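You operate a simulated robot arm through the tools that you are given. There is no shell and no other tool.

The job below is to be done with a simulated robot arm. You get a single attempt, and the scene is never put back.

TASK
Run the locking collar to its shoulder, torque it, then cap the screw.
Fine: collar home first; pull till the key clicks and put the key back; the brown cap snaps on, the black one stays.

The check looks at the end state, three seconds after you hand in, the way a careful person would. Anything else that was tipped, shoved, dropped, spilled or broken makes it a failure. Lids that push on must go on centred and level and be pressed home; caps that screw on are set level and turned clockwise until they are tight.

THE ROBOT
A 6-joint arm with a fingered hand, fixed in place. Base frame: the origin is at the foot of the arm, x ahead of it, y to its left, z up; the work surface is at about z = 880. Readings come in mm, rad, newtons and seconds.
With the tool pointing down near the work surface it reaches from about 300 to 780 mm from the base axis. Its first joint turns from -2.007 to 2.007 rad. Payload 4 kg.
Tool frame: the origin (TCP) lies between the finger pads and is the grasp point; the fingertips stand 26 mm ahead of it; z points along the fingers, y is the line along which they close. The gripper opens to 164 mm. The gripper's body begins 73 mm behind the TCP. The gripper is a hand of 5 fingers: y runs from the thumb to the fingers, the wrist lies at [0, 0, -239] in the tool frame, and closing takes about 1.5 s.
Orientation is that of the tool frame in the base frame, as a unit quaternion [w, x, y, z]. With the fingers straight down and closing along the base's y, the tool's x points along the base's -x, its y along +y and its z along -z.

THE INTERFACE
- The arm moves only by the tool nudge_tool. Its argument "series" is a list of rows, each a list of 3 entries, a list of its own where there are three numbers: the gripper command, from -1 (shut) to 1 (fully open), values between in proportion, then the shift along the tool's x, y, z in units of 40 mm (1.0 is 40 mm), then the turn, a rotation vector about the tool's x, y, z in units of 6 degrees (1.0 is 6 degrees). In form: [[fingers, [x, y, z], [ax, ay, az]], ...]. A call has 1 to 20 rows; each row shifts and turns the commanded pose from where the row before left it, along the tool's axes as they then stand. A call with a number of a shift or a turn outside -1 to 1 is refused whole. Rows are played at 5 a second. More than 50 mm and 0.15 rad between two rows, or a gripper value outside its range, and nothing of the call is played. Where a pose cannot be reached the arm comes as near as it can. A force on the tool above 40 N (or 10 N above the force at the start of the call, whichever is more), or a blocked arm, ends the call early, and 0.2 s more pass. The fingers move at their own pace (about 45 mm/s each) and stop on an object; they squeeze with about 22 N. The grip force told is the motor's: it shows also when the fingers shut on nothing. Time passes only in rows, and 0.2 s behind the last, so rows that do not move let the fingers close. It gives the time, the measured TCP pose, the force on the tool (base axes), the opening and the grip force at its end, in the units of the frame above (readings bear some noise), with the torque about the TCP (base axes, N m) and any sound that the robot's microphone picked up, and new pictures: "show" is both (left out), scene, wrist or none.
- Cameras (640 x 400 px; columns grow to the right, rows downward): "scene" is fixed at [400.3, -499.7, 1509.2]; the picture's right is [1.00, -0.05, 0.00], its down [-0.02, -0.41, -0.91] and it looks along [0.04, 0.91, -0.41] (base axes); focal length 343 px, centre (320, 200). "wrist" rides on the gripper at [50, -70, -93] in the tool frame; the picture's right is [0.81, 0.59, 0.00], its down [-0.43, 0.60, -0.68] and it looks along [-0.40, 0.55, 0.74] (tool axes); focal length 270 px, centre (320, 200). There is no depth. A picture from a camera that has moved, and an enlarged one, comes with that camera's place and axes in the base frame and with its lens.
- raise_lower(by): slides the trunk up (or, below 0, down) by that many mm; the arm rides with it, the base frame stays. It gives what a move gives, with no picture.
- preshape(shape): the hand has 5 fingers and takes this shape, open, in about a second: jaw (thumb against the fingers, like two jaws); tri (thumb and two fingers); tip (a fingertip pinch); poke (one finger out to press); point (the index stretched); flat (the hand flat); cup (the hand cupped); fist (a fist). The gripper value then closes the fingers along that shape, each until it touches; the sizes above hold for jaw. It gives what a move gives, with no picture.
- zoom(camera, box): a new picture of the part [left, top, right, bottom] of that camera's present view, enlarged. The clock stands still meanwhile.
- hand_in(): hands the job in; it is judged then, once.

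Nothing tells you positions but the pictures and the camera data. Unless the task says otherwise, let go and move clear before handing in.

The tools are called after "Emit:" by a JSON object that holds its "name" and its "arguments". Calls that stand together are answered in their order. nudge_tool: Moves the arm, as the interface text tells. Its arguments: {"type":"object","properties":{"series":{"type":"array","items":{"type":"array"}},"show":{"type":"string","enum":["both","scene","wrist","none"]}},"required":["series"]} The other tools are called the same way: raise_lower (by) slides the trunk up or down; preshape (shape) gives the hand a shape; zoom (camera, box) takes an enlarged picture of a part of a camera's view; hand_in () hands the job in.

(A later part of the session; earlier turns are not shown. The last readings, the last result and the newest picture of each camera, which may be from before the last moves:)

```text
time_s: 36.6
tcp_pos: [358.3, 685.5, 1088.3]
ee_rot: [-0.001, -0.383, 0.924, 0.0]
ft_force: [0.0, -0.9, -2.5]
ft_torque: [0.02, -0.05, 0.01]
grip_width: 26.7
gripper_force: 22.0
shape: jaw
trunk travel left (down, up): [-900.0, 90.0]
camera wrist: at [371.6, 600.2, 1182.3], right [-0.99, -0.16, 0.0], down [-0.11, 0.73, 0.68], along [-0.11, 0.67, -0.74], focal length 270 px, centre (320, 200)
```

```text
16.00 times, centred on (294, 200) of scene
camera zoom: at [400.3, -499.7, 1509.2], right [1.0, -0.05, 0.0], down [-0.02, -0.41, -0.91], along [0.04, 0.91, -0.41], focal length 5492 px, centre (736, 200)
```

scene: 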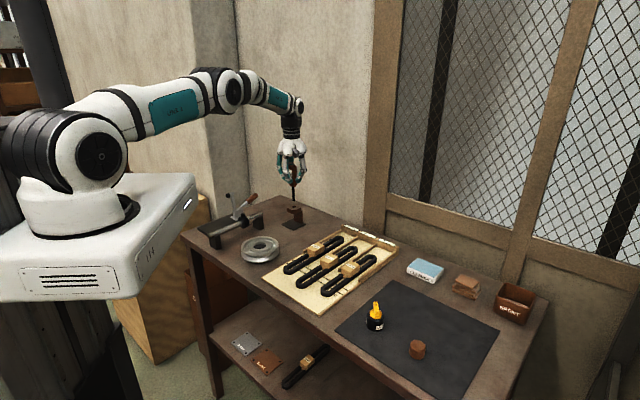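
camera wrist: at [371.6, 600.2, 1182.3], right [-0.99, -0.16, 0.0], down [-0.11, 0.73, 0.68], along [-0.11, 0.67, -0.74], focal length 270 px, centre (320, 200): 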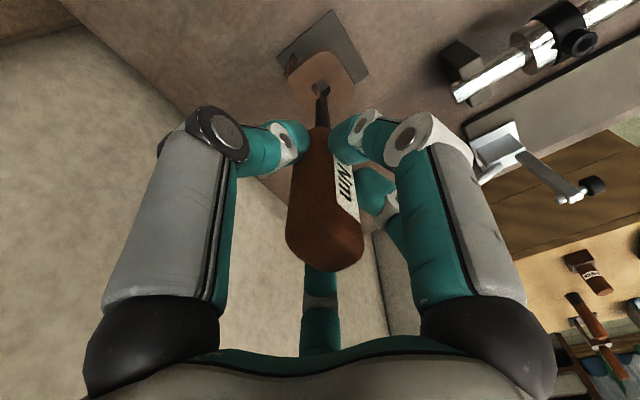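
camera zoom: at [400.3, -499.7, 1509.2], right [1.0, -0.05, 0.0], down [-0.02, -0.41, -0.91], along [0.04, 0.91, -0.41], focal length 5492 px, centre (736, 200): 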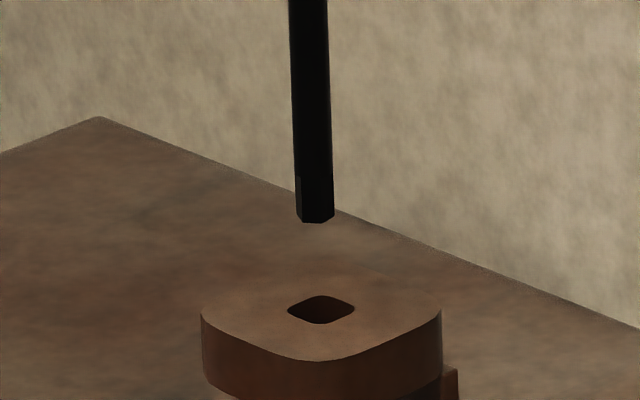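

The blade hangs straight, tip about 115 mm below the TCP, with its hex roughly 24° (counter-clockwise) from matching the socket. I'll raise a bit, carry it to above the screw, and pre-turn the hand by −24°.

Emit:
{"name": "nudge_tool", "arguments": {"series": [[-0.9, [0, 0, -0.5], [0, 0, 0]], [-0.9, [0.722, 0.35, 0], [0, 0, 0]], [-0.9, [0.722, 0.35, 0], [0, 0, 0]], [-0.9, [0.722, 0.35, 0], [0, 0, 0]], [-0.9, [0.722, 0.35, 0], [0, 0, 0]], [-0.9, [0.722, 0.35, 0], [0, 0, 0]], [-0.9, [0.722, 0.35, 0], [0, 0, 0]], [-0.9, [0, 0, 0], [0, 0, -0.8]], [-0.9, [0, 0, 0], [0, 0, -0.8]], [-0.9, [0, 0, 0], [0, 0, -0.8]], [-0.9, [0, 0, 0], [0, 0, -0.8]], [-0.9, [0, 0, 0], [0, 0, -0.8]], [-0.9, [0, 0, 0], [0, 0, 0]], [-0.9, [0, 0, 0], [0, 0, 0]]]}}

Emit:
{"name": "zoom", "arguments": {"camera": "wrist", "box": [270, 40, 370, 140]}}

Emit:
{"name": "zoom", "arguments": {"camera": "scene", "box": [225, 180, 275, 240]}}

```text
time_s: 39.6
tcp_pos: [176.2, 623.0, 1108.7]
ee_rot: [0.0, -0.566, 0.824, 0.0]
ft_force: [1.2, 0.1, -1.9]
ft_torque: [0.01, -0.02, 0.01]
grip_width: 26.8
gripper_force: 22.2
shape: jaw
trunk travel left (down, up): [-900.0, 90.0]
camera wrist: at [223.5, 550.4, 1202.2], right [-0.84, -0.54, 0.0], down [-0.4, 0.62, 0.68], along [-0.37, 0.57, -0.74], focal length 270 px, centre (320, 200)
```

scene: 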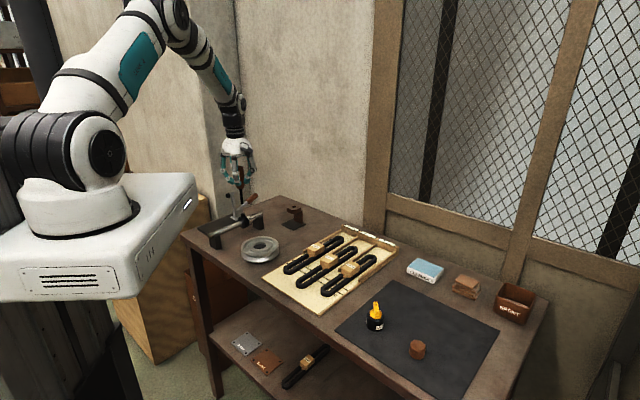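
wrist: 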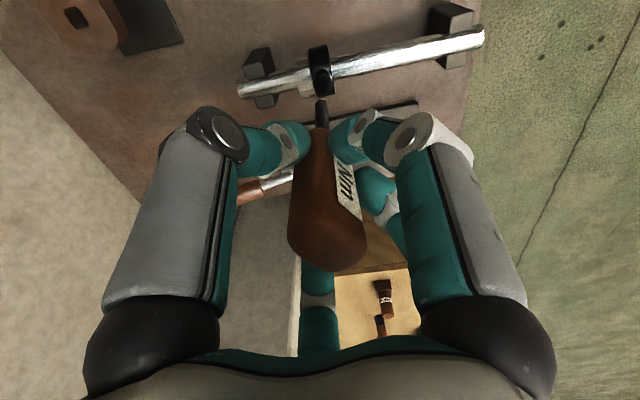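

```text
4.00 times, centred on (320, 90) of wrist
camera zoom: at [223.5, 550.4, 1202.2], right [-0.84, -0.54, 0.0], down [-0.4, 0.62, 0.68], along [-0.37, 0.57, -0.74], focal length 1081 px, centre (320, 640)
```

zoom: 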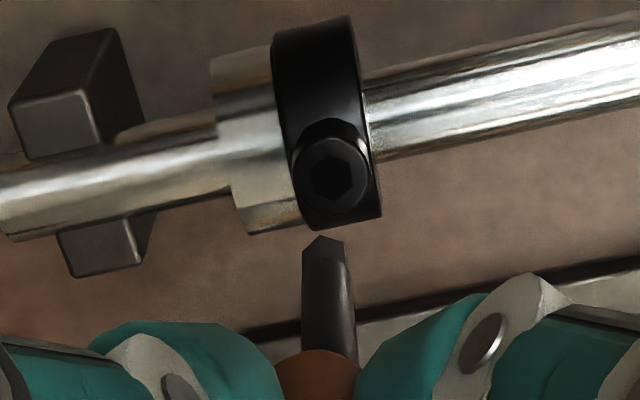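

```text
6.67 times, centred on (250, 210) of scene
camera zoom: at [400.3, -499.7, 1509.2], right [1.0, -0.05, 0.0], down [-0.02, -0.41, -0.91], along [0.04, 0.91, -0.41], focal length 2288 px, centre (787, 133)
```

zoom: 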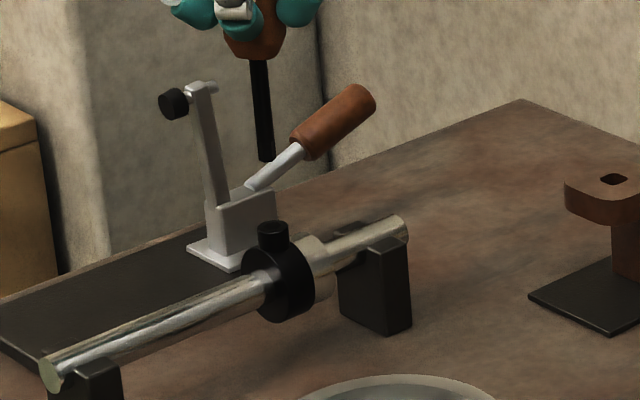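

The socket and blade tip are both in view. I'll zoom in more on each to compare hex orientations and offsets.

Emit:
{"name": "zoom", "arguments": {"camera": "wrist", "box": [300, 72, 340, 97]}}

Emit:
{"name": "zoom", "arguments": {"camera": "wrist", "box": [300, 90, 340, 115]}}

Emit:
{"name": "zoom", "arguments": {"camera": "scene", "box": [232, 195, 262, 215]}}

```text
16.00 times, centred on (320, 84) of wrist
camera zoom: at [223.5, 550.4, 1202.2], right [-0.84, -0.54, 0.0], down [-0.4, 0.62, 0.68], along [-0.37, 0.57, -0.74], focal length 4325 px, centre (320, 2048)
```

zoom: 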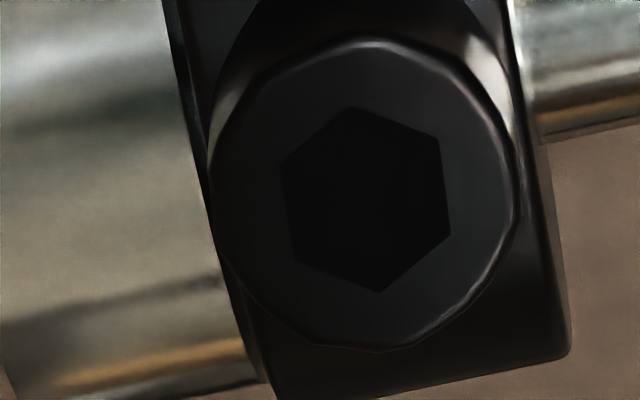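

```text
16.00 times, centred on (320, 102) of wrist
camera zoom: at [223.5, 550.4, 1202.2], right [-0.84, -0.54, 0.0], down [-0.4, 0.62, 0.68], along [-0.37, 0.57, -0.74], focal length 4325 px, centre (320, 1760)
```

zoom: 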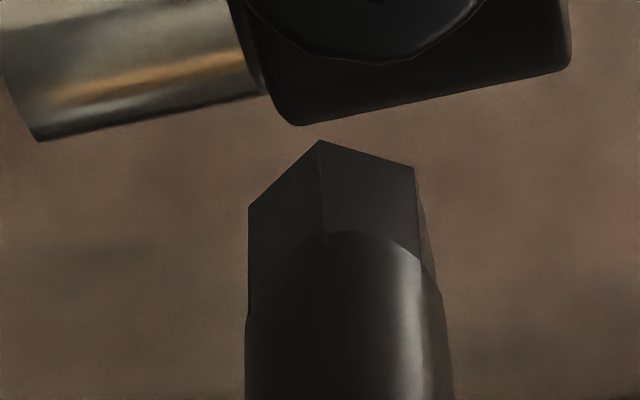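

```text
16.00 times, centred on (247, 205) of scene
camera zoom: at [400.3, -499.7, 1509.2], right [1.0, -0.05, 0.0], down [-0.02, -0.41, -0.91], along [0.04, 0.91, -0.41], focal length 5492 px, centre (1488, 120)
```

zoom: 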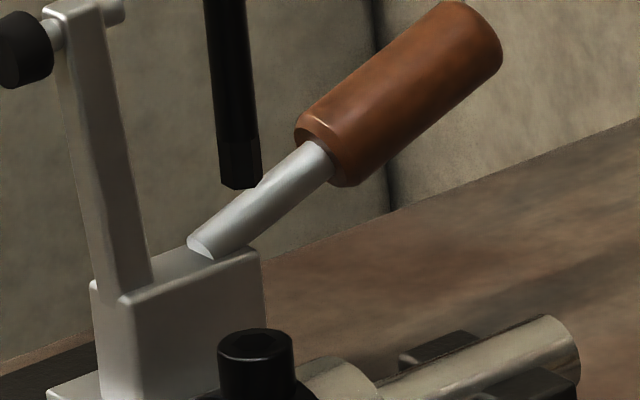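

Clear view: socket hex angle ≈11.6° and blade ≈16.8° (mod 60), so I need +5.2° about tool z and a ~2 mm shift. I'll apply those and come down to just above the screw.

Emit:
{"name": "nudge_tool", "arguments": {"series": [[-0.9, [0, 0, 0], [0, 0, 0.867]], [-0.9, [0.049, -0.012, 0], [0, 0, 0]], [-0.9, [0, 0, 0.275], [0, 0, 0]], [-0.9, [0, 0, 0.275], [0, 0, 0]], [-0.9, [0, 0, 0.2], [0, 0, 0]], [-0.9, [0, 0, 0], [0, 0, 0]], [-0.9, [0, 0, 0], [0, 0, 0]]]}}

Emit:
{"name": "zoom", "arguments": {"camera": "wrist", "box": [300, 85, 340, 110]}}

Emit:
{"name": "zoom", "arguments": {"camera": "scene", "box": [232, 195, 262, 215]}}

```text
time_s: 41.2
tcp_pos: [175.4, 620.7, 1077.4]
ee_rot: [0.0, -0.528, 0.849, -0.001]
ft_force: [0.3, -0.2, -1.3]
ft_torque: [0.0, -0.01, 0.0]
grip_width: 26.6
gripper_force: 21.7
shape: jaw
trunk travel left (down, up): [-900.0, 90.0]
camera wrist: at [216.4, 544.3, 1172.0], right [-0.88, -0.47, 0.0], down [-0.34, 0.65, 0.68], along [-0.32, 0.6, -0.74], focal length 270 px, centre (320, 200)
```

scene: 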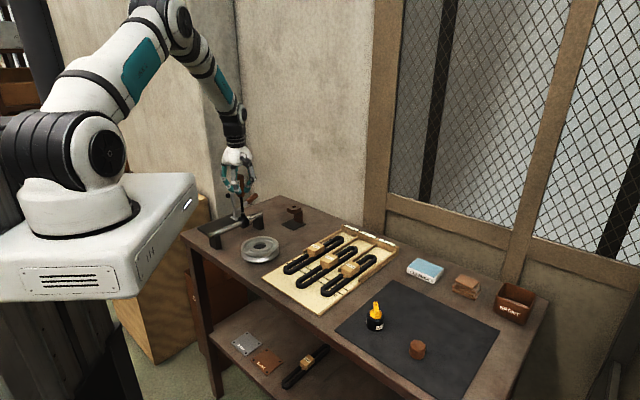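
wrist: 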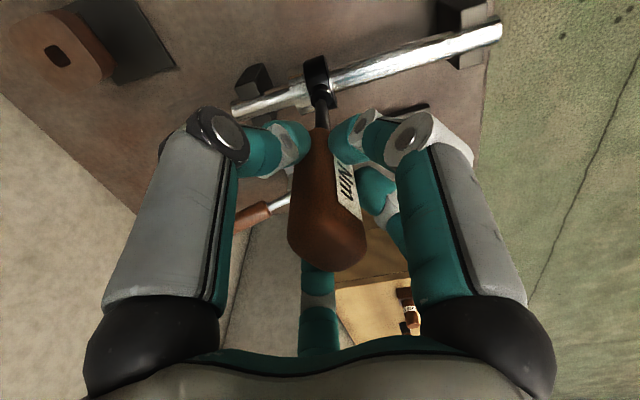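

```text
16.00 times, centred on (320, 98) of wrist
camera zoom: at [216.4, 544.3, 1172.0], right [-0.88, -0.47, 0.0], down [-0.34, 0.65, 0.68], along [-0.32, 0.6, -0.74], focal length 4325 px, centre (320, 1840)
```

zoom: 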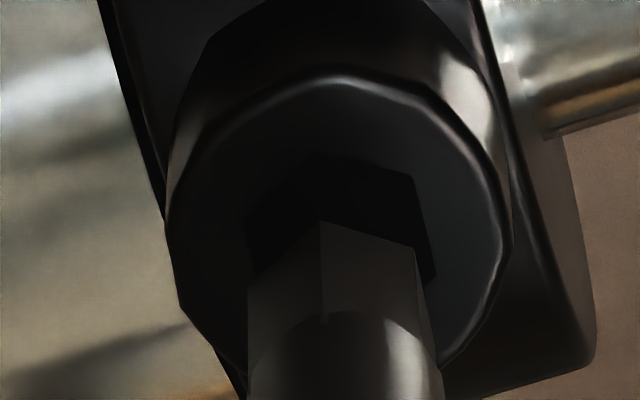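

```text
16.00 times, centred on (247, 205) of scene
camera zoom: at [400.3, -499.7, 1509.2], right [1.0, -0.05, 0.0], down [-0.02, -0.41, -0.91], along [0.04, 0.91, -0.41], focal length 5492 px, centre (1488, 120)
```

zoom: 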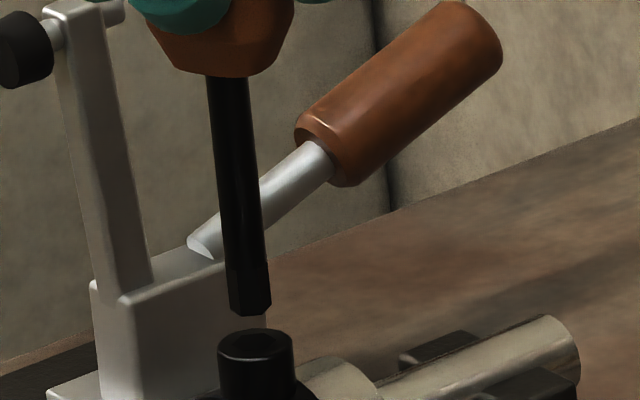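

The tip is about 9 mm above the socket and within half a millimetre of centre, angles within ~2°. I'll make a tiny correction and lower to just above the rim.

Emit:
{"name": "nudge_tool", "arguments": {"series": [[-0.9, [0.006, -0.008, 0], [0, 0, -0.15]], [-0.9, [0, 0, 0.07], [0, 0, 0]], [-0.9, [0, 0, 0.07], [0, 0, 0]], [-0.9, [0, 0, 0.06], [0, 0, 0]], [-0.9, [0, 0, 0], [0, 0, 0]]], "show": "none"}}

Emit:
{"name": "zoom", "arguments": {"camera": "wrist", "box": [300, 85, 340, 110]}}

Emit:
{"name": "zoom", "arguments": {"camera": "scene", "box": [232, 200, 262, 220]}}

```text
time_s: 42.4
tcp_pos: [176.4, 620.9, 1070.2]
ee_rot: [0.0, -0.535, 0.845, 0.0]
ft_force: [0.5, -0.3, -1.8]
ft_torque: [-0.02, -0.01, -0.02]
grip_width: 26.4
gripper_force: 22.3
shape: jaw
trunk travel left (down, up): [-900.0, 90.0]
```

```text
16.00 times, centred on (320, 98) of wrist
camera zoom: at [217.3, 545.0, 1164.2], right [-0.88, -0.48, 0.0], down [-0.35, 0.65, 0.68], along [-0.32, 0.59, -0.74], focal length 4325 px, centre (320, 1840)
```

zoom: 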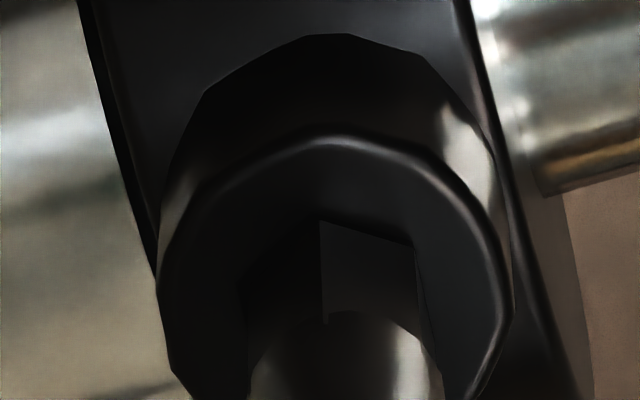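

```text
16.00 times, centred on (247, 210) of scene
camera zoom: at [400.3, -499.7, 1509.2], right [1.0, -0.05, 0.0], down [-0.02, -0.41, -0.91], along [0.04, 0.91, -0.41], focal length 5492 px, centre (1488, 40)
```

zoom: 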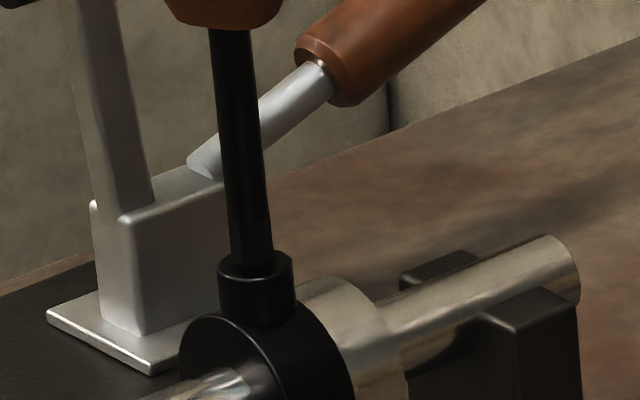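

The blade tip is lined up with the socket edge, at rim level, with no contact force. I'll feed it down in small steps and watch the force.

Emit:
{"name": "nudge_tool", "arguments": {"series": [[-0.9, [0, 0, 0.03], [0, 0, 0]], [-0.9, [0, 0, 0.03], [0, 0, 0]], [-0.9, [0, 0, 0], [0, 0, 0]]], "show": "none"}}

Emit:
{"name": "zoom", "arguments": {"camera": "wrist", "box": [300, 85, 340, 110]}}

Emit:
{"name": "zoom", "arguments": {"camera": "scene", "box": [232, 200, 262, 220]}}

```text
time_s: 43.2
tcp_pos: [175.4, 620.7, 1068.4]
ee_rot: [0.001, -0.535, 0.845, -0.001]
ft_force: [-0.2, 0.8, 2.5]
ft_torque: [0.01, 0.01, -0.04]
grip_width: 26.7
gripper_force: 21.7
shape: jaw
trunk travel left (down, up): [-900.0, 90.0]
```

```text
16.00 times, centred on (320, 98) of wrist
camera zoom: at [217.2, 544.8, 1161.9], right [-0.88, -0.48, 0.0], down [-0.35, 0.65, 0.68], along [-0.32, 0.59, -0.74], focal length 4325 px, centre (320, 1840)
```

zoom: 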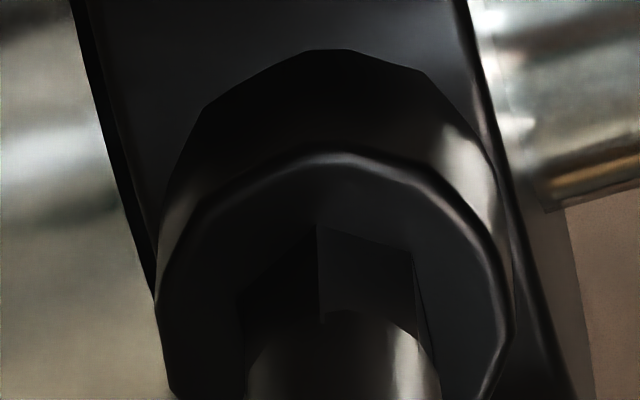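

```text
16.00 times, centred on (247, 210) of scene
camera zoom: at [400.3, -499.7, 1509.2], right [1.0, -0.05, 0.0], down [-0.02, -0.41, -0.91], along [0.04, 0.91, -0.41], focal length 5492 px, centre (1488, 40)
```

zoom: 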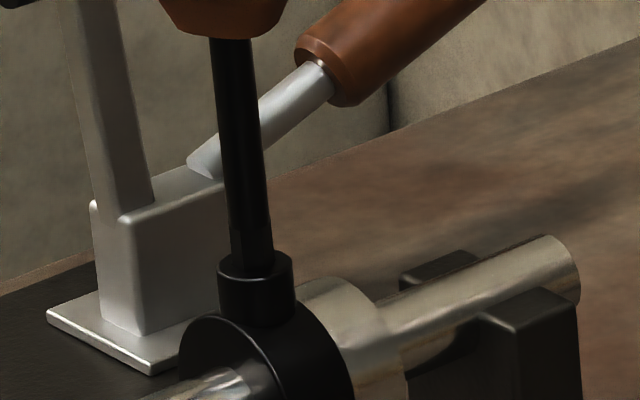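

There's light contact (~4 N) at the rim; estimates say centre and angle match within a fraction of a mm and 1°. I'll try a small rotational wiggle with slight feed to let it drop in.

Emit:
{"name": "nudge_tool", "arguments": {"series": [[-0.9, [0, 0, 0], [0, 0, 0.4]], [-0.9, [0, 0, 0.01], [0, 0, -0.4]], [-0.9, [0, 0, 0], [0, 0, -0.4]], [-0.9, [0, 0, 0.01], [0, 0, 0.4]], [-0.9, [0, 0, 0], [0, 0, 0]]], "show": "none"}}

Emit:
{"name": "zoom", "arguments": {"camera": "wrist", "box": [290, 80, 350, 120]}}

Emit:
{"name": "zoom", "arguments": {"camera": "scene", "box": [235, 203, 255, 216]}}

```text
time_s: 44.4
tcp_pos: [175.8, 621.4, 1066.4]
ee_rot: [0.0, -0.534, 0.846, 0.0]
ft_force: [-0.1, 0.3, -1.6]
ft_torque: [0.06, 0.01, -0.02]
grip_width: 26.5
gripper_force: 22.0
shape: jaw
trunk travel left (down, up): [-900.0, 90.0]
```

```text
10.00 times, centred on (320, 100) of wrist
camera zoom: at [217.3, 544.5, 1160.9], right [-0.88, -0.48, 0.0], down [-0.35, 0.65, 0.68], along [-0.32, 0.59, -0.74], focal length 2703 px, centre (320, 1200)
```

zoom: 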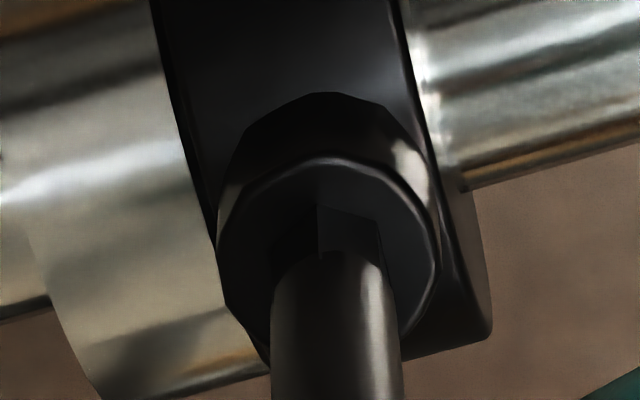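

```text
16.00 times, centred on (245, 210) of scene
camera zoom: at [400.3, -499.7, 1509.2], right [1.0, -0.05, 0.0], down [-0.02, -0.41, -0.91], along [0.04, 0.91, -0.41], focal length 5492 px, centre (1520, 48)
```

zoom: 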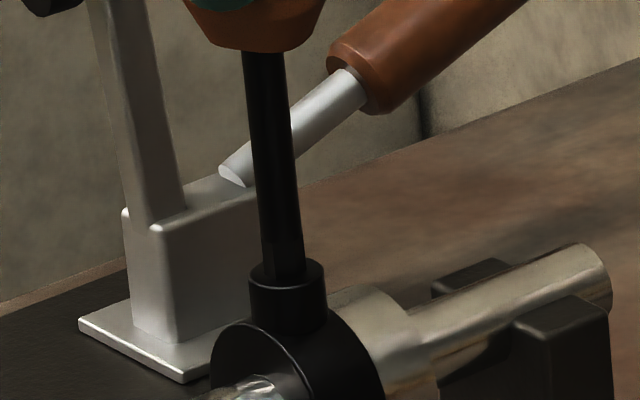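

The contact force vanished, so the tip seems to have dropped into the socket. I'll continue feeding down.

Emit:
{"name": "nudge_tool", "arguments": {"series": [[-0.9, [0, 0, 0.03], [0, 0, 0]], [-0.9, [0, 0, 0.03], [0, 0, 0]], [-0.9, [0, 0, 0.03], [0, 0, 0]], [-0.9, [0, 0, 0], [0, 0, 0]]], "show": "none"}}

Emit:
{"name": "zoom", "arguments": {"camera": "scene", "box": [235, 203, 255, 216]}}

Emit:
{"name": "zoom", "arguments": {"camera": "wrist", "box": [290, 80, 350, 120]}}

```text
time_s: 45.4
tcp_pos: [174.2, 621.4, 1064.2]
ee_rot: [0.0, -0.535, 0.845, 0.001]
ft_force: [-0.2, -0.3, -0.7]
ft_torque: [0.03, -0.01, 0.0]
grip_width: 26.8
gripper_force: 21.8
shape: jaw
trunk travel left (down, up): [-900.0, 90.0]
```

```text
16.00 times, centred on (245, 210) of scene
camera zoom: at [400.3, -499.7, 1509.2], right [1.0, -0.05, 0.0], down [-0.02, -0.41, -0.91], along [0.04, 0.91, -0.41], focal length 5492 px, centre (1520, 48)
```

zoom: 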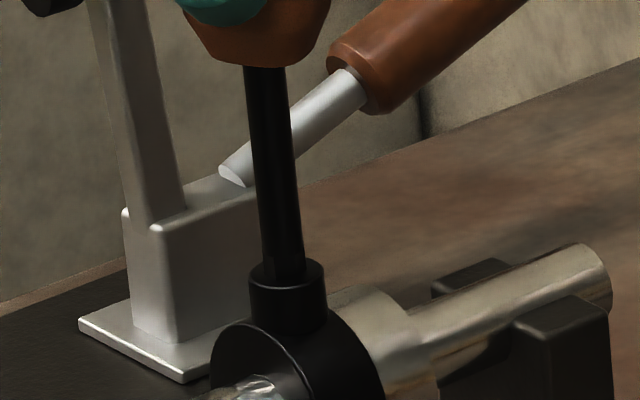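

```text
10.00 times, centred on (320, 100) of wrist
camera zoom: at [217.3, 544.5, 1157.3], right [-0.88, -0.48, 0.0], down [-0.35, 0.65, 0.68], along [-0.32, 0.59, -0.74], focal length 2703 px, centre (320, 1200)
```

zoom: 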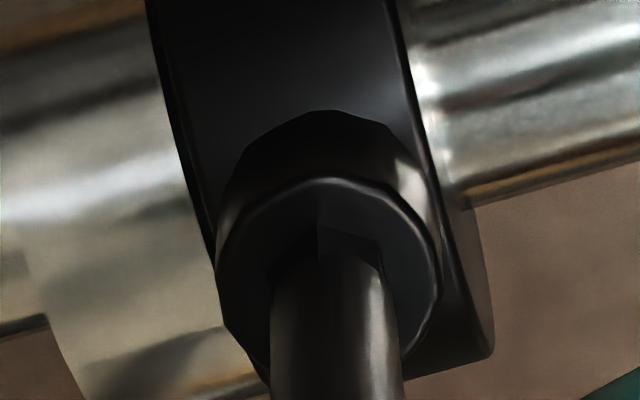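

It's going in freely. I'll continue until it bottoms gently.

Emit:
{"name": "nudge_tool", "arguments": {"series": [[-0.9, [0, 0, 0.025], [0, 0, 0]], [-0.9, [0, 0, 0.025], [0, 0, 0]], [-0.9, [0, 0, 0], [0, 0, 0]]], "show": "none"}}

Emit:
{"name": "nudge_tool", "arguments": {"series": [[-0.9, [0, 0, 0.025], [0, 0, 0]], [-0.9, [0, 0, 0.025], [0, 0, 0]], [-0.9, [0, 0, 0], [0, 0, 0]]], "show": "none"}}

Emit:
{"name": "zoom", "arguments": {"camera": "scene", "box": [235, 203, 255, 216]}}

```text
time_s: 46.2
tcp_pos: [175.8, 619.8, 1061.3]
ee_rot: [0.0, -0.535, 0.845, 0.0]
ft_force: [0.2, 0.0, -1.6]
ft_torque: [0.04, -0.02, -0.02]
grip_width: 26.4
gripper_force: 22.2
shape: jaw
trunk travel left (down, up): [-900.0, 90.0]
```

```text
time_s: 47.0
tcp_pos: [175.4, 620.3, 1059.5]
ee_rot: [0.0, -0.535, 0.845, 0.0]
ft_force: [-0.4, 0.0, -1.0]
ft_torque: [0.05, 0.04, 0.01]
grip_width: 26.5
gripper_force: 21.8
shape: jaw
trunk travel left (down, up): [-900.0, 90.0]
```

```text
16.00 times, centred on (245, 210) of scene
camera zoom: at [400.3, -499.7, 1509.2], right [1.0, -0.05, 0.0], down [-0.02, -0.41, -0.91], along [0.04, 0.91, -0.41], focal length 5492 px, centre (1520, 48)
```

zoom: 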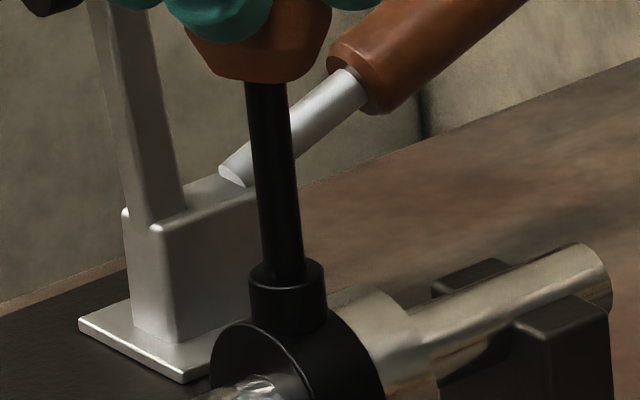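

Emit:
{"name": "nudge_tool", "arguments": {"series": [[-0.9, [0, 0, 0.02], [0, 0, 0]], [-0.9, [0, 0, 0.02], [0, 0, 0]], [-0.9, [0, 0, 0], [0, 0, 0]]], "show": "none"}}

Emit:
{"name": "zoom", "arguments": {"camera": "scene", "box": [235, 203, 255, 216]}}

Emit:
{"name": "zoom", "arguments": {"camera": "wrist", "box": [240, 60, 400, 260]}}

```text
time_s: 47.8
tcp_pos: [175.2, 620.2, 1057.6]
ee_rot: [0.001, -0.535, 0.845, 0.0]
ft_force: [0.1, 0.0, 0.9]
ft_torque: [0.02, 0.01, 0.0]
grip_width: 26.8
gripper_force: 22.2
shape: jaw
trunk travel left (down, up): [-900.0, 90.0]
```

```text
16.00 times, centred on (245, 210) of scene
camera zoom: at [400.3, -499.7, 1509.2], right [1.0, -0.05, 0.0], down [-0.02, -0.41, -0.91], along [0.04, 0.91, -0.41], focal length 5492 px, centre (1520, 48)
```

zoom: 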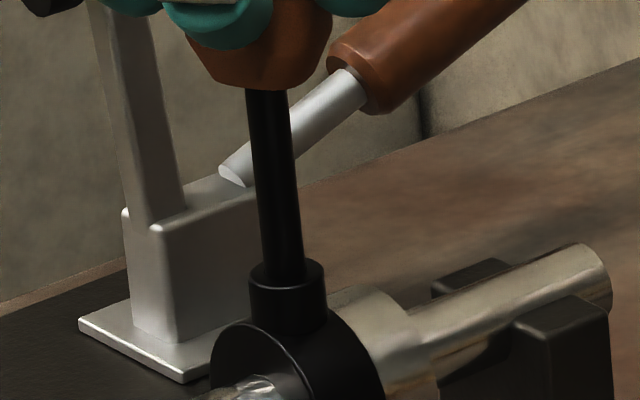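

```text
2.00 times, centred on (320, 160) of wrist
camera zoom: at [217.2, 544.6, 1151.7], right [-0.88, -0.48, 0.0], down [-0.35, 0.65, 0.68], along [-0.32, 0.59, -0.74], focal length 541 px, centre (320, 280)
```

zoom: 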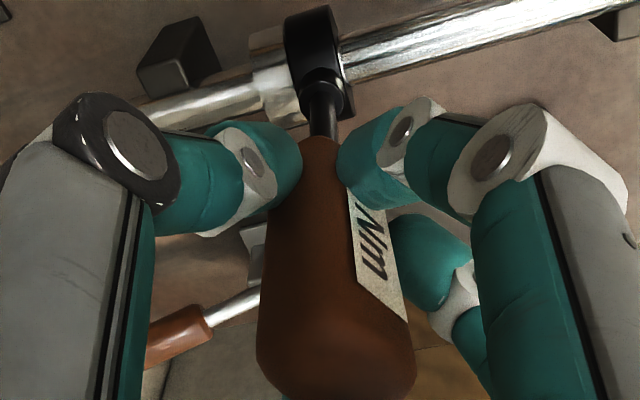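

The key is fully seated with light contact. Now I turn clockwise (tool +z) in small steps, listening for the click.

Emit:
{"name": "nudge_tool", "arguments": {"series": [[-0.9, [0, 0, 0], [0, 0, 0.5]], [-0.9, [0, 0, 0], [0, 0, 0.5]], [-0.9, [0, 0, 0], [0, 0, 0.5]], [-0.9, [0, 0, 0], [0, 0, 0]]], "show": "wrist"}}

```text
time_s: 48.8
tcp_pos: [174.1, 621.0, 1058.4]
ee_rot: [0.001, -0.465, 0.885, 0.0]
ft_force: [0.2, 1.1, -1.1]
ft_torque: [0.02, 0.01, 0.03]
grip_width: 26.7
gripper_force: 22.3
shape: jaw
trunk travel left (down, up): [-900.0, 90.0]
camera wrist: at [204.8, 539.3, 1151.7], right [-0.94, -0.34, 0.0], down [-0.25, 0.69, 0.68], along [-0.23, 0.64, -0.74], focal length 270 px, centre (320, 200)
```

wrist: 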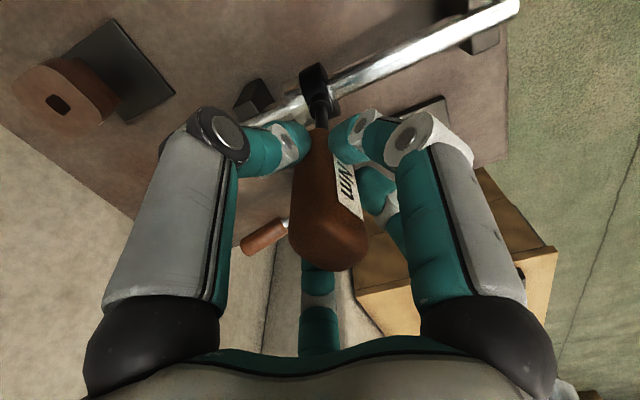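

Emit:
{"name": "nudge_tool", "arguments": {"series": [[-0.9, [0, 0, 0], [0, 0, 0.5]], [-0.9, [0, 0, 0], [0, 0, 0.5]], [-0.9, [0, 0, 0], [0, 0, 0.5]], [-0.9, [0, 0, 0], [0, 0, 0]]], "show": "wrist"}}

Emit:
{"name": "zoom", "arguments": {"camera": "wrist", "box": [270, 60, 370, 140]}}

```text
time_s: 49.8
tcp_pos: [174.7, 619.5, 1058.1]
ee_rot: [0.0, -0.395, 0.919, 0.0]
ft_force: [0.0, 0.5, 0.4]
ft_torque: [-0.01, -0.02, 0.09]
grip_width: 26.4
gripper_force: 22.2
shape: jaw
trunk travel left (down, up): [-900.0, 90.0]
camera wrist: at [191.7, 535.9, 1151.6], right [-0.98, -0.18, 0.0], down [-0.14, 0.72, 0.68], along [-0.12, 0.67, -0.74], focal length 270 px, centre (320, 200)
```

wrist: 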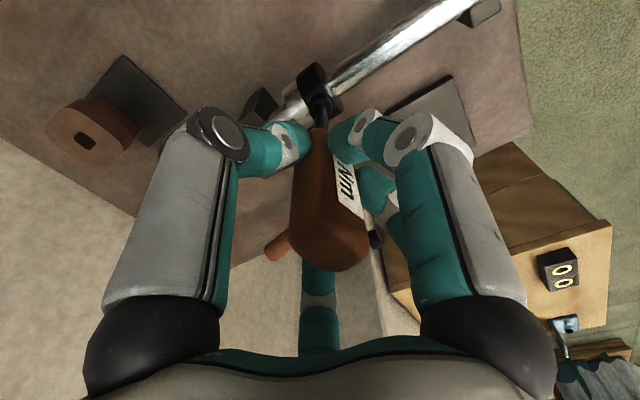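

```text
5.00 times, centred on (320, 100) of wrist
camera zoom: at [191.7, 535.9, 1151.6], right [-0.98, -0.18, 0.0], down [-0.14, 0.72, 0.68], along [-0.12, 0.67, -0.74], focal length 1351 px, centre (320, 700)
```

zoom: 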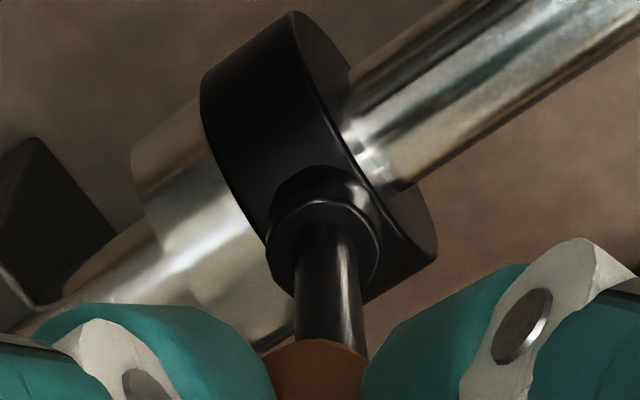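

A slight torque (0.09 N·m) is appearing. I'll continue in 3° steps.

Emit:
{"name": "nudge_tool", "arguments": {"series": [[-0.9, [0, 0, 0], [0, 0, 0.5]], [-0.9, [0, 0, 0], [0, 0, 0.5]], [-0.9, [0, 0, 0], [0, 0, 0]]], "show": "none"}}

Emit:
{"name": "nudge_tool", "arguments": {"series": [[-0.9, [0, 0, 0], [0, 0, 0.5]], [-0.9, [0, 0, 0], [0, 0, 0.5]], [-0.9, [0, 0, 0], [0, 0, 0]]], "show": "wrist"}}

```text
time_s: 50.6
tcp_pos: [175.6, 620.4, 1057.9]
ee_rot: [0.0, -0.346, 0.938, 0.0]
ft_force: [0.3, 0.7, -0.4]
ft_torque: [-0.02, -0.06, 0.1]
grip_width: 26.5
gripper_force: 21.9
shape: jaw
trunk travel left (down, up): [-900.0, 90.0]
```

```text
time_s: 51.4
tcp_pos: [175.2, 619.6, 1058.2]
ee_rot: [0.0, -0.297, 0.955, 0.0]
ft_force: [1.1, 1.4, -1.5]
ft_torque: [-0.03, -0.06, 0.11]
grip_width: 26.6
gripper_force: 22.1
shape: jaw
trunk travel left (down, up): [-900.0, 90.0]
camera wrist: at [173.8, 534.4, 1151.7], right [-1.0, 0.02, 0.0], down [0.02, 0.74, 0.68], along [0.02, 0.68, -0.74], focal length 270 px, centre (320, 200)
```

wrist: 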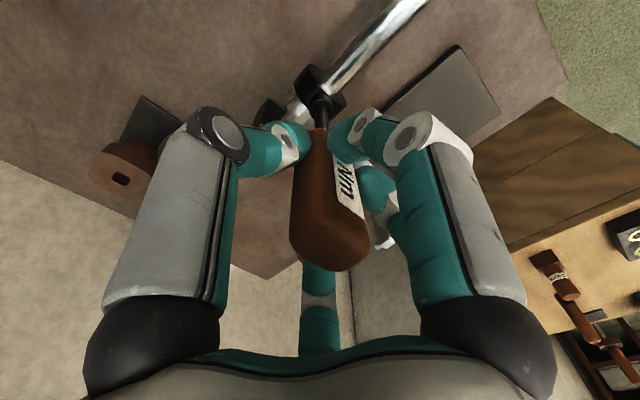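

Emit:
{"name": "nudge_tool", "arguments": {"series": [[-0.9, [0, 0, 0], [0, 0, 0.5]], [-0.9, [0, 0, 0], [0, 0, 0.5]], [-0.9, [0, 0, 0], [0, 0, 0.5]], [-0.9, [0, 0, 0], [0, 0, 0]]], "show": "none"}}

Emit:
{"name": "zoom", "arguments": {"camera": "wrist", "box": [270, 60, 370, 140]}}

```text
time_s: 52.4
tcp_pos: [175.4, 621.1, 1057.9]
ee_rot: [0.0, -0.222, 0.975, 0.0]
ft_force: [2.2, 0.2, -1.7]
ft_torque: [-0.02, -0.04, 0.13]
grip_width: 26.7
gripper_force: 21.6
shape: jaw
trunk travel left (down, up): [-900.0, 90.0]
```

```text
5.00 times, centred on (320, 100) of wrist
camera zoom: at [160.7, 535.7, 1151.7], right [-0.98, 0.18, 0.0], down [0.13, 0.72, 0.68], along [0.12, 0.67, -0.74], focal length 1351 px, centre (320, 700)
```

zoom: 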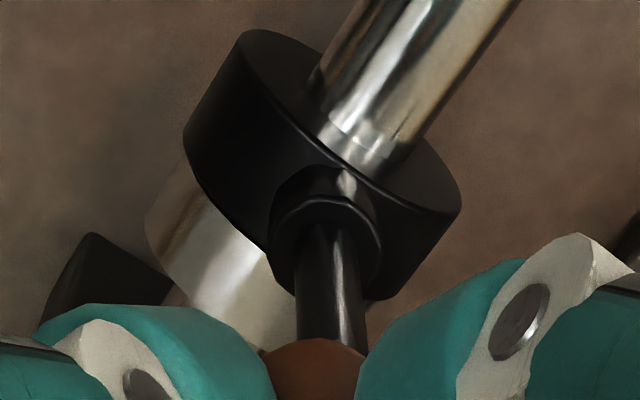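

Torque creeps up (0.13 N·m). Continuing.

Emit:
{"name": "nudge_tool", "arguments": {"series": [[-0.9, [0, 0, 0], [0, 0, 0.5]], [-0.9, [0, 0, 0], [0, 0, 0.5]], [-0.9, [0, 0, 0], [0, 0, 0.5]], [-0.9, [0, 0, 0], [0, 0, 0.5]], [-0.9, [0, 0, 0], [0, 0, 0]]], "show": "none"}}

Emit:
{"name": "nudge_tool", "arguments": {"series": [[-0.9, [0, 0, 0], [0, 0, 0.5]], [-0.9, [0, 0, 0], [0, 0, 0.5]], [-0.9, [0, 0, 0], [0, 0, 0.5]], [-0.9, [0, 0, 0], [0, 0, 0.5]], [-0.9, [0, 0, 0], [0, 0, 0]]]}}

Emit:
{"name": "zoom", "arguments": {"camera": "scene", "box": [225, 180, 265, 220]}}

```text
time_s: 53.6
tcp_pos: [175.2, 619.9, 1057.7]
ee_rot: [0.0, -0.12, 0.993, 0.0]
ft_force: [1.0, 0.3, -1.6]
ft_torque: [-0.07, -0.02, 0.16]
grip_width: 26.5
gripper_force: 22.2
shape: jaw
trunk travel left (down, up): [-900.0, 90.0]
```

```text
time_s: 54.8
tcp_pos: [176.0, 619.7, 1057.8]
ee_rot: [0.0, -0.014, 1.0, 0.001]
ft_force: [2.2, -0.9, 0.7]
ft_torque: [-0.1, -0.01, 0.17]
grip_width: 26.6
gripper_force: 21.8
shape: jaw
trunk travel left (down, up): [-900.0, 90.0]
camera wrist: at [128.1, 549.0, 1151.6], right [-0.83, 0.56, 0.0], down [0.42, 0.61, 0.68], along [0.38, 0.56, -0.74], focal length 270 px, centre (320, 200)
```

scene: 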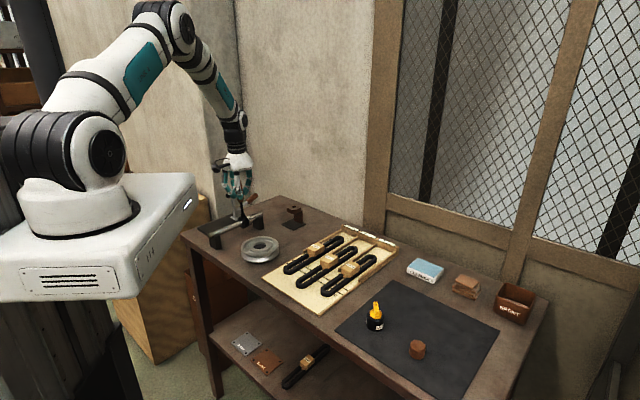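
wrist: 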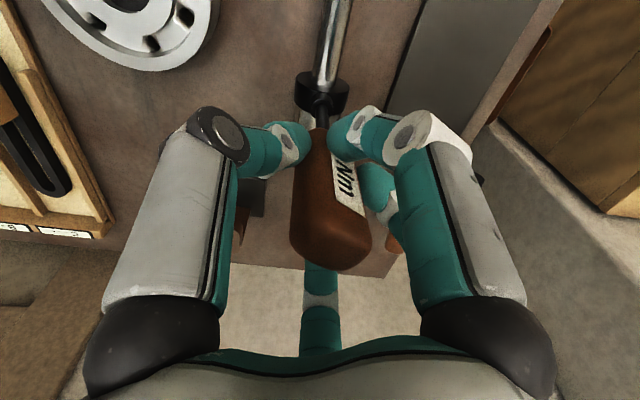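

```text
10.00 times, centred on (245, 200) of scene
camera zoom: at [400.3, -499.7, 1509.2], right [1.0, -0.05, 0.0], down [-0.02, -0.41, -0.91], along [0.04, 0.91, -0.41], focal length 3433 px, centre (1070, 200)
```

zoom: 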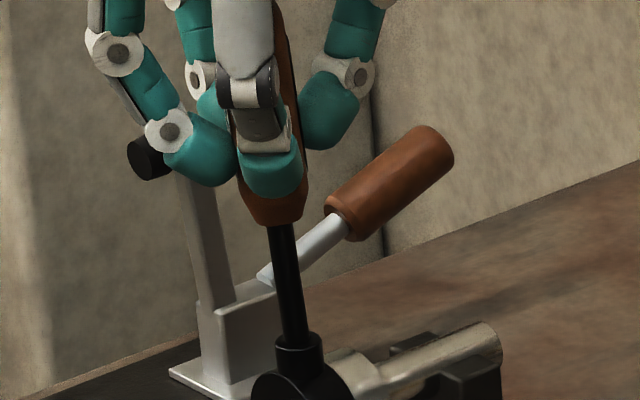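

No click yet after ~62° and the torque is only 0.17 N·m. The key axis may be slightly off the hand's axis; I'll check how upright it is before going on.

Emit:
{"name": "zoom", "arguments": {"camera": "scene", "box": [235, 200, 255, 220]}}

Emit:
{"name": "zoom", "arguments": {"camera": "wrist", "box": [280, 60, 360, 140]}}

Emit:
{"name": "zoom", "arguments": {"camera": "wrist", "box": [240, 100, 400, 280]}}

```text
16.00 times, centred on (245, 210) of scene
camera zoom: at [400.3, -499.7, 1509.2], right [1.0, -0.05, 0.0], down [-0.02, -0.41, -0.91], along [0.04, 0.91, -0.41], focal length 5492 px, centre (1520, 40)
```

zoom: 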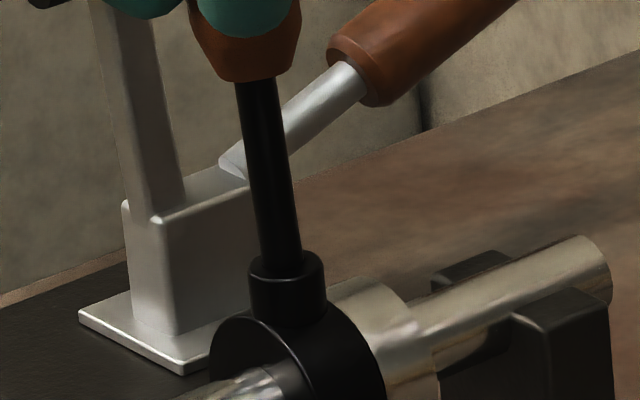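

```text
5.00 times, centred on (320, 100) of wrist
camera zoom: at [128.1, 549.0, 1151.6], right [-0.83, 0.56, 0.0], down [0.42, 0.61, 0.68], along [0.38, 0.56, -0.74], focal length 1351 px, centre (320, 700)
```

zoom: 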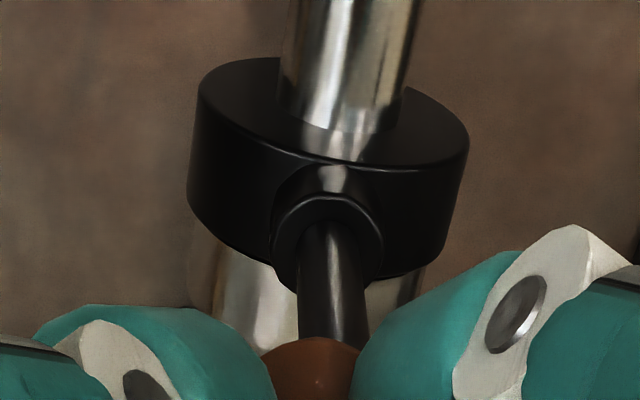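

```text
2.22 times, centred on (320, 190) of wrist
camera zoom: at [128.1, 549.0, 1151.6], right [-0.83, 0.56, 0.0], down [0.42, 0.61, 0.68], along [0.38, 0.56, -0.74], focal length 601 px, centre (320, 222)
```

zoom: 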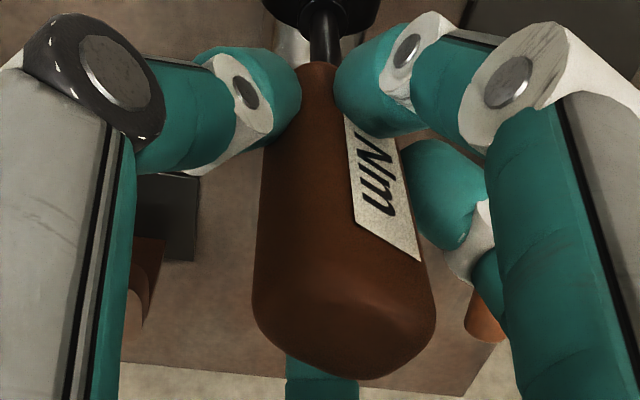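

The key leans slightly (top toward −x) and the sensor shows ~2 N sideways. I'll shift the hand +2 mm in x to relieve it, then keep turning.

Emit:
{"name": "nudge_tool", "arguments": {"series": [[-0.9, [-0.025, -0.01, 0], [0, 0, 0]], [-0.9, [-0.025, 0, 0], [0, 0, 0]], [-0.9, [0, 0, 0], [0, 0, 0]]], "show": "none"}}

Emit:
{"name": "zoom", "arguments": {"camera": "scene", "box": [235, 200, 255, 220]}}

Emit:
{"name": "nudge_tool", "arguments": {"series": [[-0.9, [0, 0, 0], [0, 0, 0.5]], [-0.9, [0, 0, 0], [0, 0, 0.5]], [-0.9, [0, 0, 0], [0, 0, 0.5]], [-0.9, [0, 0, 0], [0, 0, 0]]], "show": "none"}}

```text
time_s: 55.6
tcp_pos: [176.4, 621.6, 1057.2]
ee_rot: [0.0, -0.015, 1.0, 0.0]
ft_force: [-1.0, 1.2, -0.6]
ft_torque: [-0.05, 0.17, 0.09]
grip_width: 26.5
gripper_force: 21.9
shape: jaw
trunk travel left (down, up): [-900.0, 90.0]
```

```text
16.00 times, centred on (245, 210) of scene
camera zoom: at [400.3, -499.7, 1509.2], right [1.0, -0.05, 0.0], down [-0.02, -0.41, -0.91], along [0.04, 0.91, -0.41], focal length 5492 px, centre (1520, 40)
```

zoom: 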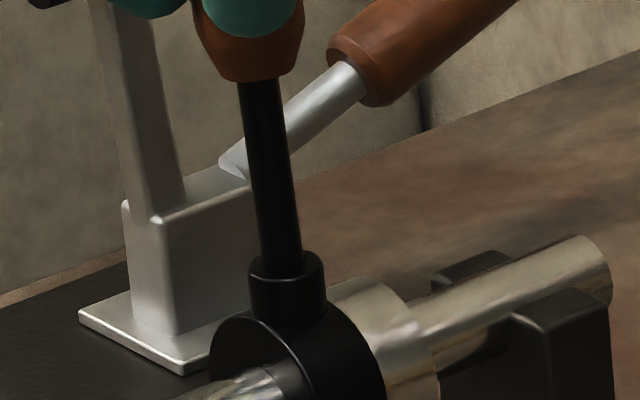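

```text
time_s: 56.6
tcp_pos: [178.6, 619.7, 1057.9]
ee_rot: [0.0, 0.064, 0.998, 0.0]
ft_force: [0.7, 0.8, -2.0]
ft_torque: [-0.03, 0.18, 0.24]
grip_width: 26.6
gripper_force: 21.6
shape: jaw
trunk travel left (down, up): [-900.0, 90.0]
```

Torque is now 0.24 N·m and rising. Continuing in small steps.

Emit:
{"name": "nudge_tool", "arguments": {"series": [[-0.9, [0, 0, 0], [0, 0, 0.5]], [-0.9, [0, 0, 0], [0, 0, 0.5]], [-0.9, [0, 0, 0], [0, 0, 0.5]], [-0.9, [0, 0, 0], [0, 0, 0]]], "show": "none"}}

Emit:
{"name": "nudge_tool", "arguments": {"series": [[-0.9, [0, 0, 0], [0, 0, 0.5]], [-0.9, [0, 0, 0], [0, 0, 0.5]], [-0.9, [0, 0, 0], [0, 0, 0.5]], [-0.9, [0, 0, 0], [0, 0, 0]]], "show": "wrist"}}

```text
time_s: 57.6
tcp_pos: [177.3, 620.7, 1057.0]
ee_rot: [-0.001, 0.143, 0.99, 0.0]
ft_force: [1.6, -1.3, -1.8]
ft_torque: [-0.08, 0.14, 0.28]
grip_width: 26.5
gripper_force: 22.0
shape: jaw
trunk travel left (down, up): [-900.0, 90.0]
```

```text
time_s: 58.6
tcp_pos: [178.0, 619.5, 1058.4]
ee_rot: [0.001, 0.22, 0.975, 0.0]
ft_force: [2.1, -4.3, -1.5]
ft_torque: [-0.09, 0.15, 0.28]
grip_width: 26.4
gripper_force: 22.1
shape: jaw
trunk travel left (down, up): [-900.0, 90.0]
camera wrist: at [103.0, 577.9, 1151.7], right [-0.48, 0.88, 0.0], down [0.65, 0.35, 0.68], along [0.59, 0.32, -0.74], focal length 270 px, centre (320, 200)
```

wrist: 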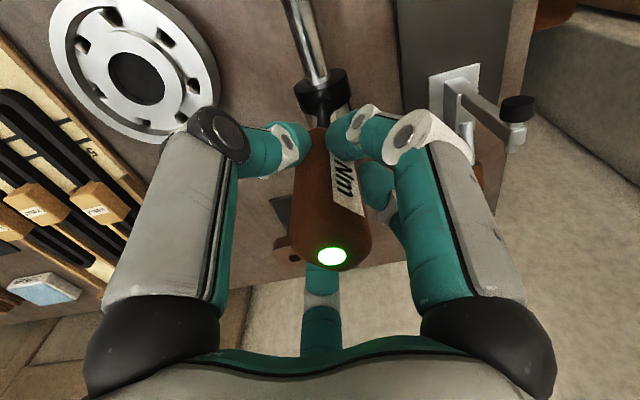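

A green light has come on at the top of the key handle, probably the torque-reached indicator. I'll check it closely before doing anything more.

Emit:
{"name": "zoom", "arguments": {"camera": "wrist", "box": [280, 210, 380, 290]}}

Emit:
{"name": "zoom", "arguments": {"camera": "scene", "box": [220, 165, 270, 220]}}

Emit:
{"name": "nudge_tool", "arguments": {"series": [[-0.9, [0, 0, 0], [0, 0, 0]], [-0.9, [0, 0, 0], [0, 0, 0]]], "show": "wrist"}}

```text
5.00 times, centred on (330, 250) of wrist
camera zoom: at [103.0, 577.9, 1151.7], right [-0.48, 0.88, 0.0], down [0.65, 0.35, 0.68], along [0.59, 0.32, -0.74], focal length 1351 px, centre (270, -50)
```

zoom: 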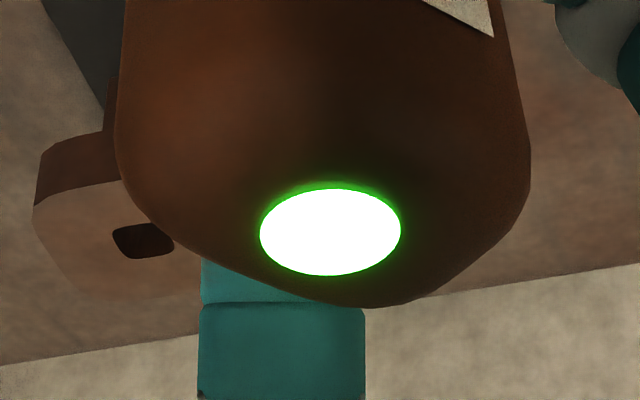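

```text
7.27 times, centred on (245, 192) of scene
camera zoom: at [400.3, -499.7, 1509.2], right [1.0, -0.05, 0.0], down [-0.02, -0.41, -0.91], along [0.04, 0.91, -0.41], focal length 2496 px, centre (866, 254)
```

zoom: 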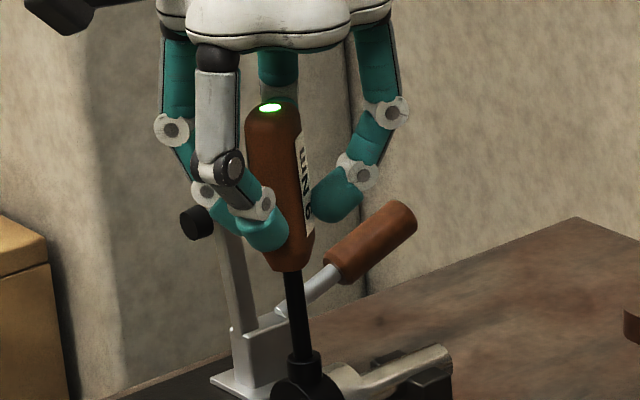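

```text
time_s: 59.2
tcp_pos: [177.2, 619.3, 1058.2]
ee_rot: [0.0, 0.219, 0.976, 0.0]
ft_force: [2.1, -4.4, -2.5]
ft_torque: [-0.14, 0.11, 0.31]
grip_width: 26.7
gripper_force: 21.8
shape: jaw
trunk travel left (down, up): [-900.0, 90.0]
camera wrist: at [103.0, 578.0, 1151.7], right [-0.48, 0.88, 0.0], down [0.65, 0.35, 0.68], along [0.59, 0.32, -0.74], focal length 270 px, centre (320, 200)
```

wrist: 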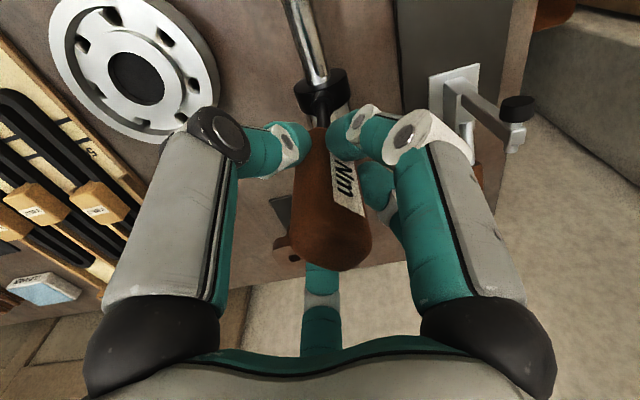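

The light was a momentary flash as the torque was reached, so the click has happened and I stop turning. Now I'll ease off 2–3° within the hex slack, relieve the side load, and draw the key straight up.

Emit:
{"name": "nudge_tool", "arguments": {"series": [[-0.9, [-0.033, -0.04, 0], [0, 0, -0.3]], [-0.9, [0, 0, 0], [0, 0, -0.2]], [-0.9, [0, 0, 0], [0, 0, 0]]], "show": "none"}}

Emit:
{"name": "zoom", "arguments": {"camera": "scene", "box": [225, 180, 265, 220]}}

```text
time_s: 60.0
tcp_pos: [177.6, 618.7, 1058.5]
ee_rot: [0.0, 0.194, 0.981, 0.0]
ft_force: [-0.6, 0.3, -3.5]
ft_torque: [0.04, 0.18, 0.02]
grip_width: 26.2
gripper_force: 21.9
shape: jaw
trunk travel left (down, up): [-900.0, 90.0]
```

```text
10.00 times, centred on (245, 200) of scene
camera zoom: at [400.3, -499.7, 1509.2], right [1.0, -0.05, 0.0], down [-0.02, -0.41, -0.91], along [0.04, 0.91, -0.41], focal length 3433 px, centre (1070, 200)
```

zoom: 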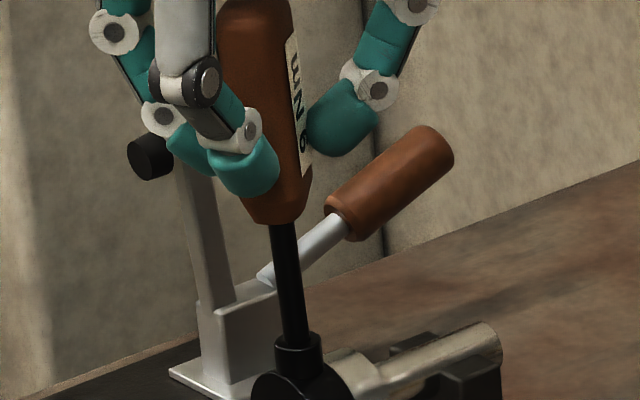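

Torque is relieved (0.02 N·m). Lifting the key out slowly.

Emit:
{"name": "nudge_tool", "arguments": {"series": [[-0.9, [0, 0, -0.075], [0, 0, 0]], [-0.9, [0, 0, -0.075], [0, 0, 0]], [-0.9, [0, 0, -0.075], [0, 0, 0]], [-0.9, [0, 0, 0], [0, 0, 0]]], "show": "none"}}

Emit:
{"name": "zoom", "arguments": {"camera": "scene", "box": [225, 190, 265, 230]}}

```text
time_s: 61.0
tcp_pos: [178.9, 619.6, 1068.9]
ee_rot: [0.001, 0.194, 0.981, 0.001]
ft_force: [0.5, -0.1, 4.4]
ft_torque: [-0.07, 0.06, 0.01]
grip_width: 26.1
gripper_force: 21.5
shape: jaw
trunk travel left (down, up): [-900.0, 90.0]
```

```text
10.00 times, centred on (245, 210) of scene
camera zoom: at [400.3, -499.7, 1509.2], right [1.0, -0.05, 0.0], down [-0.02, -0.41, -0.91], along [0.04, 0.91, -0.41], focal length 3433 px, centre (1070, 100)
```

zoom: 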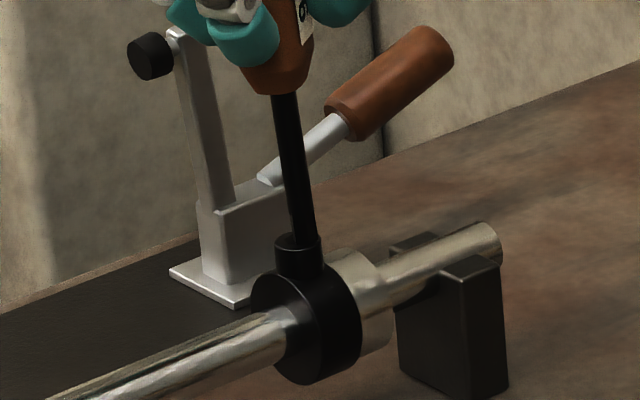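

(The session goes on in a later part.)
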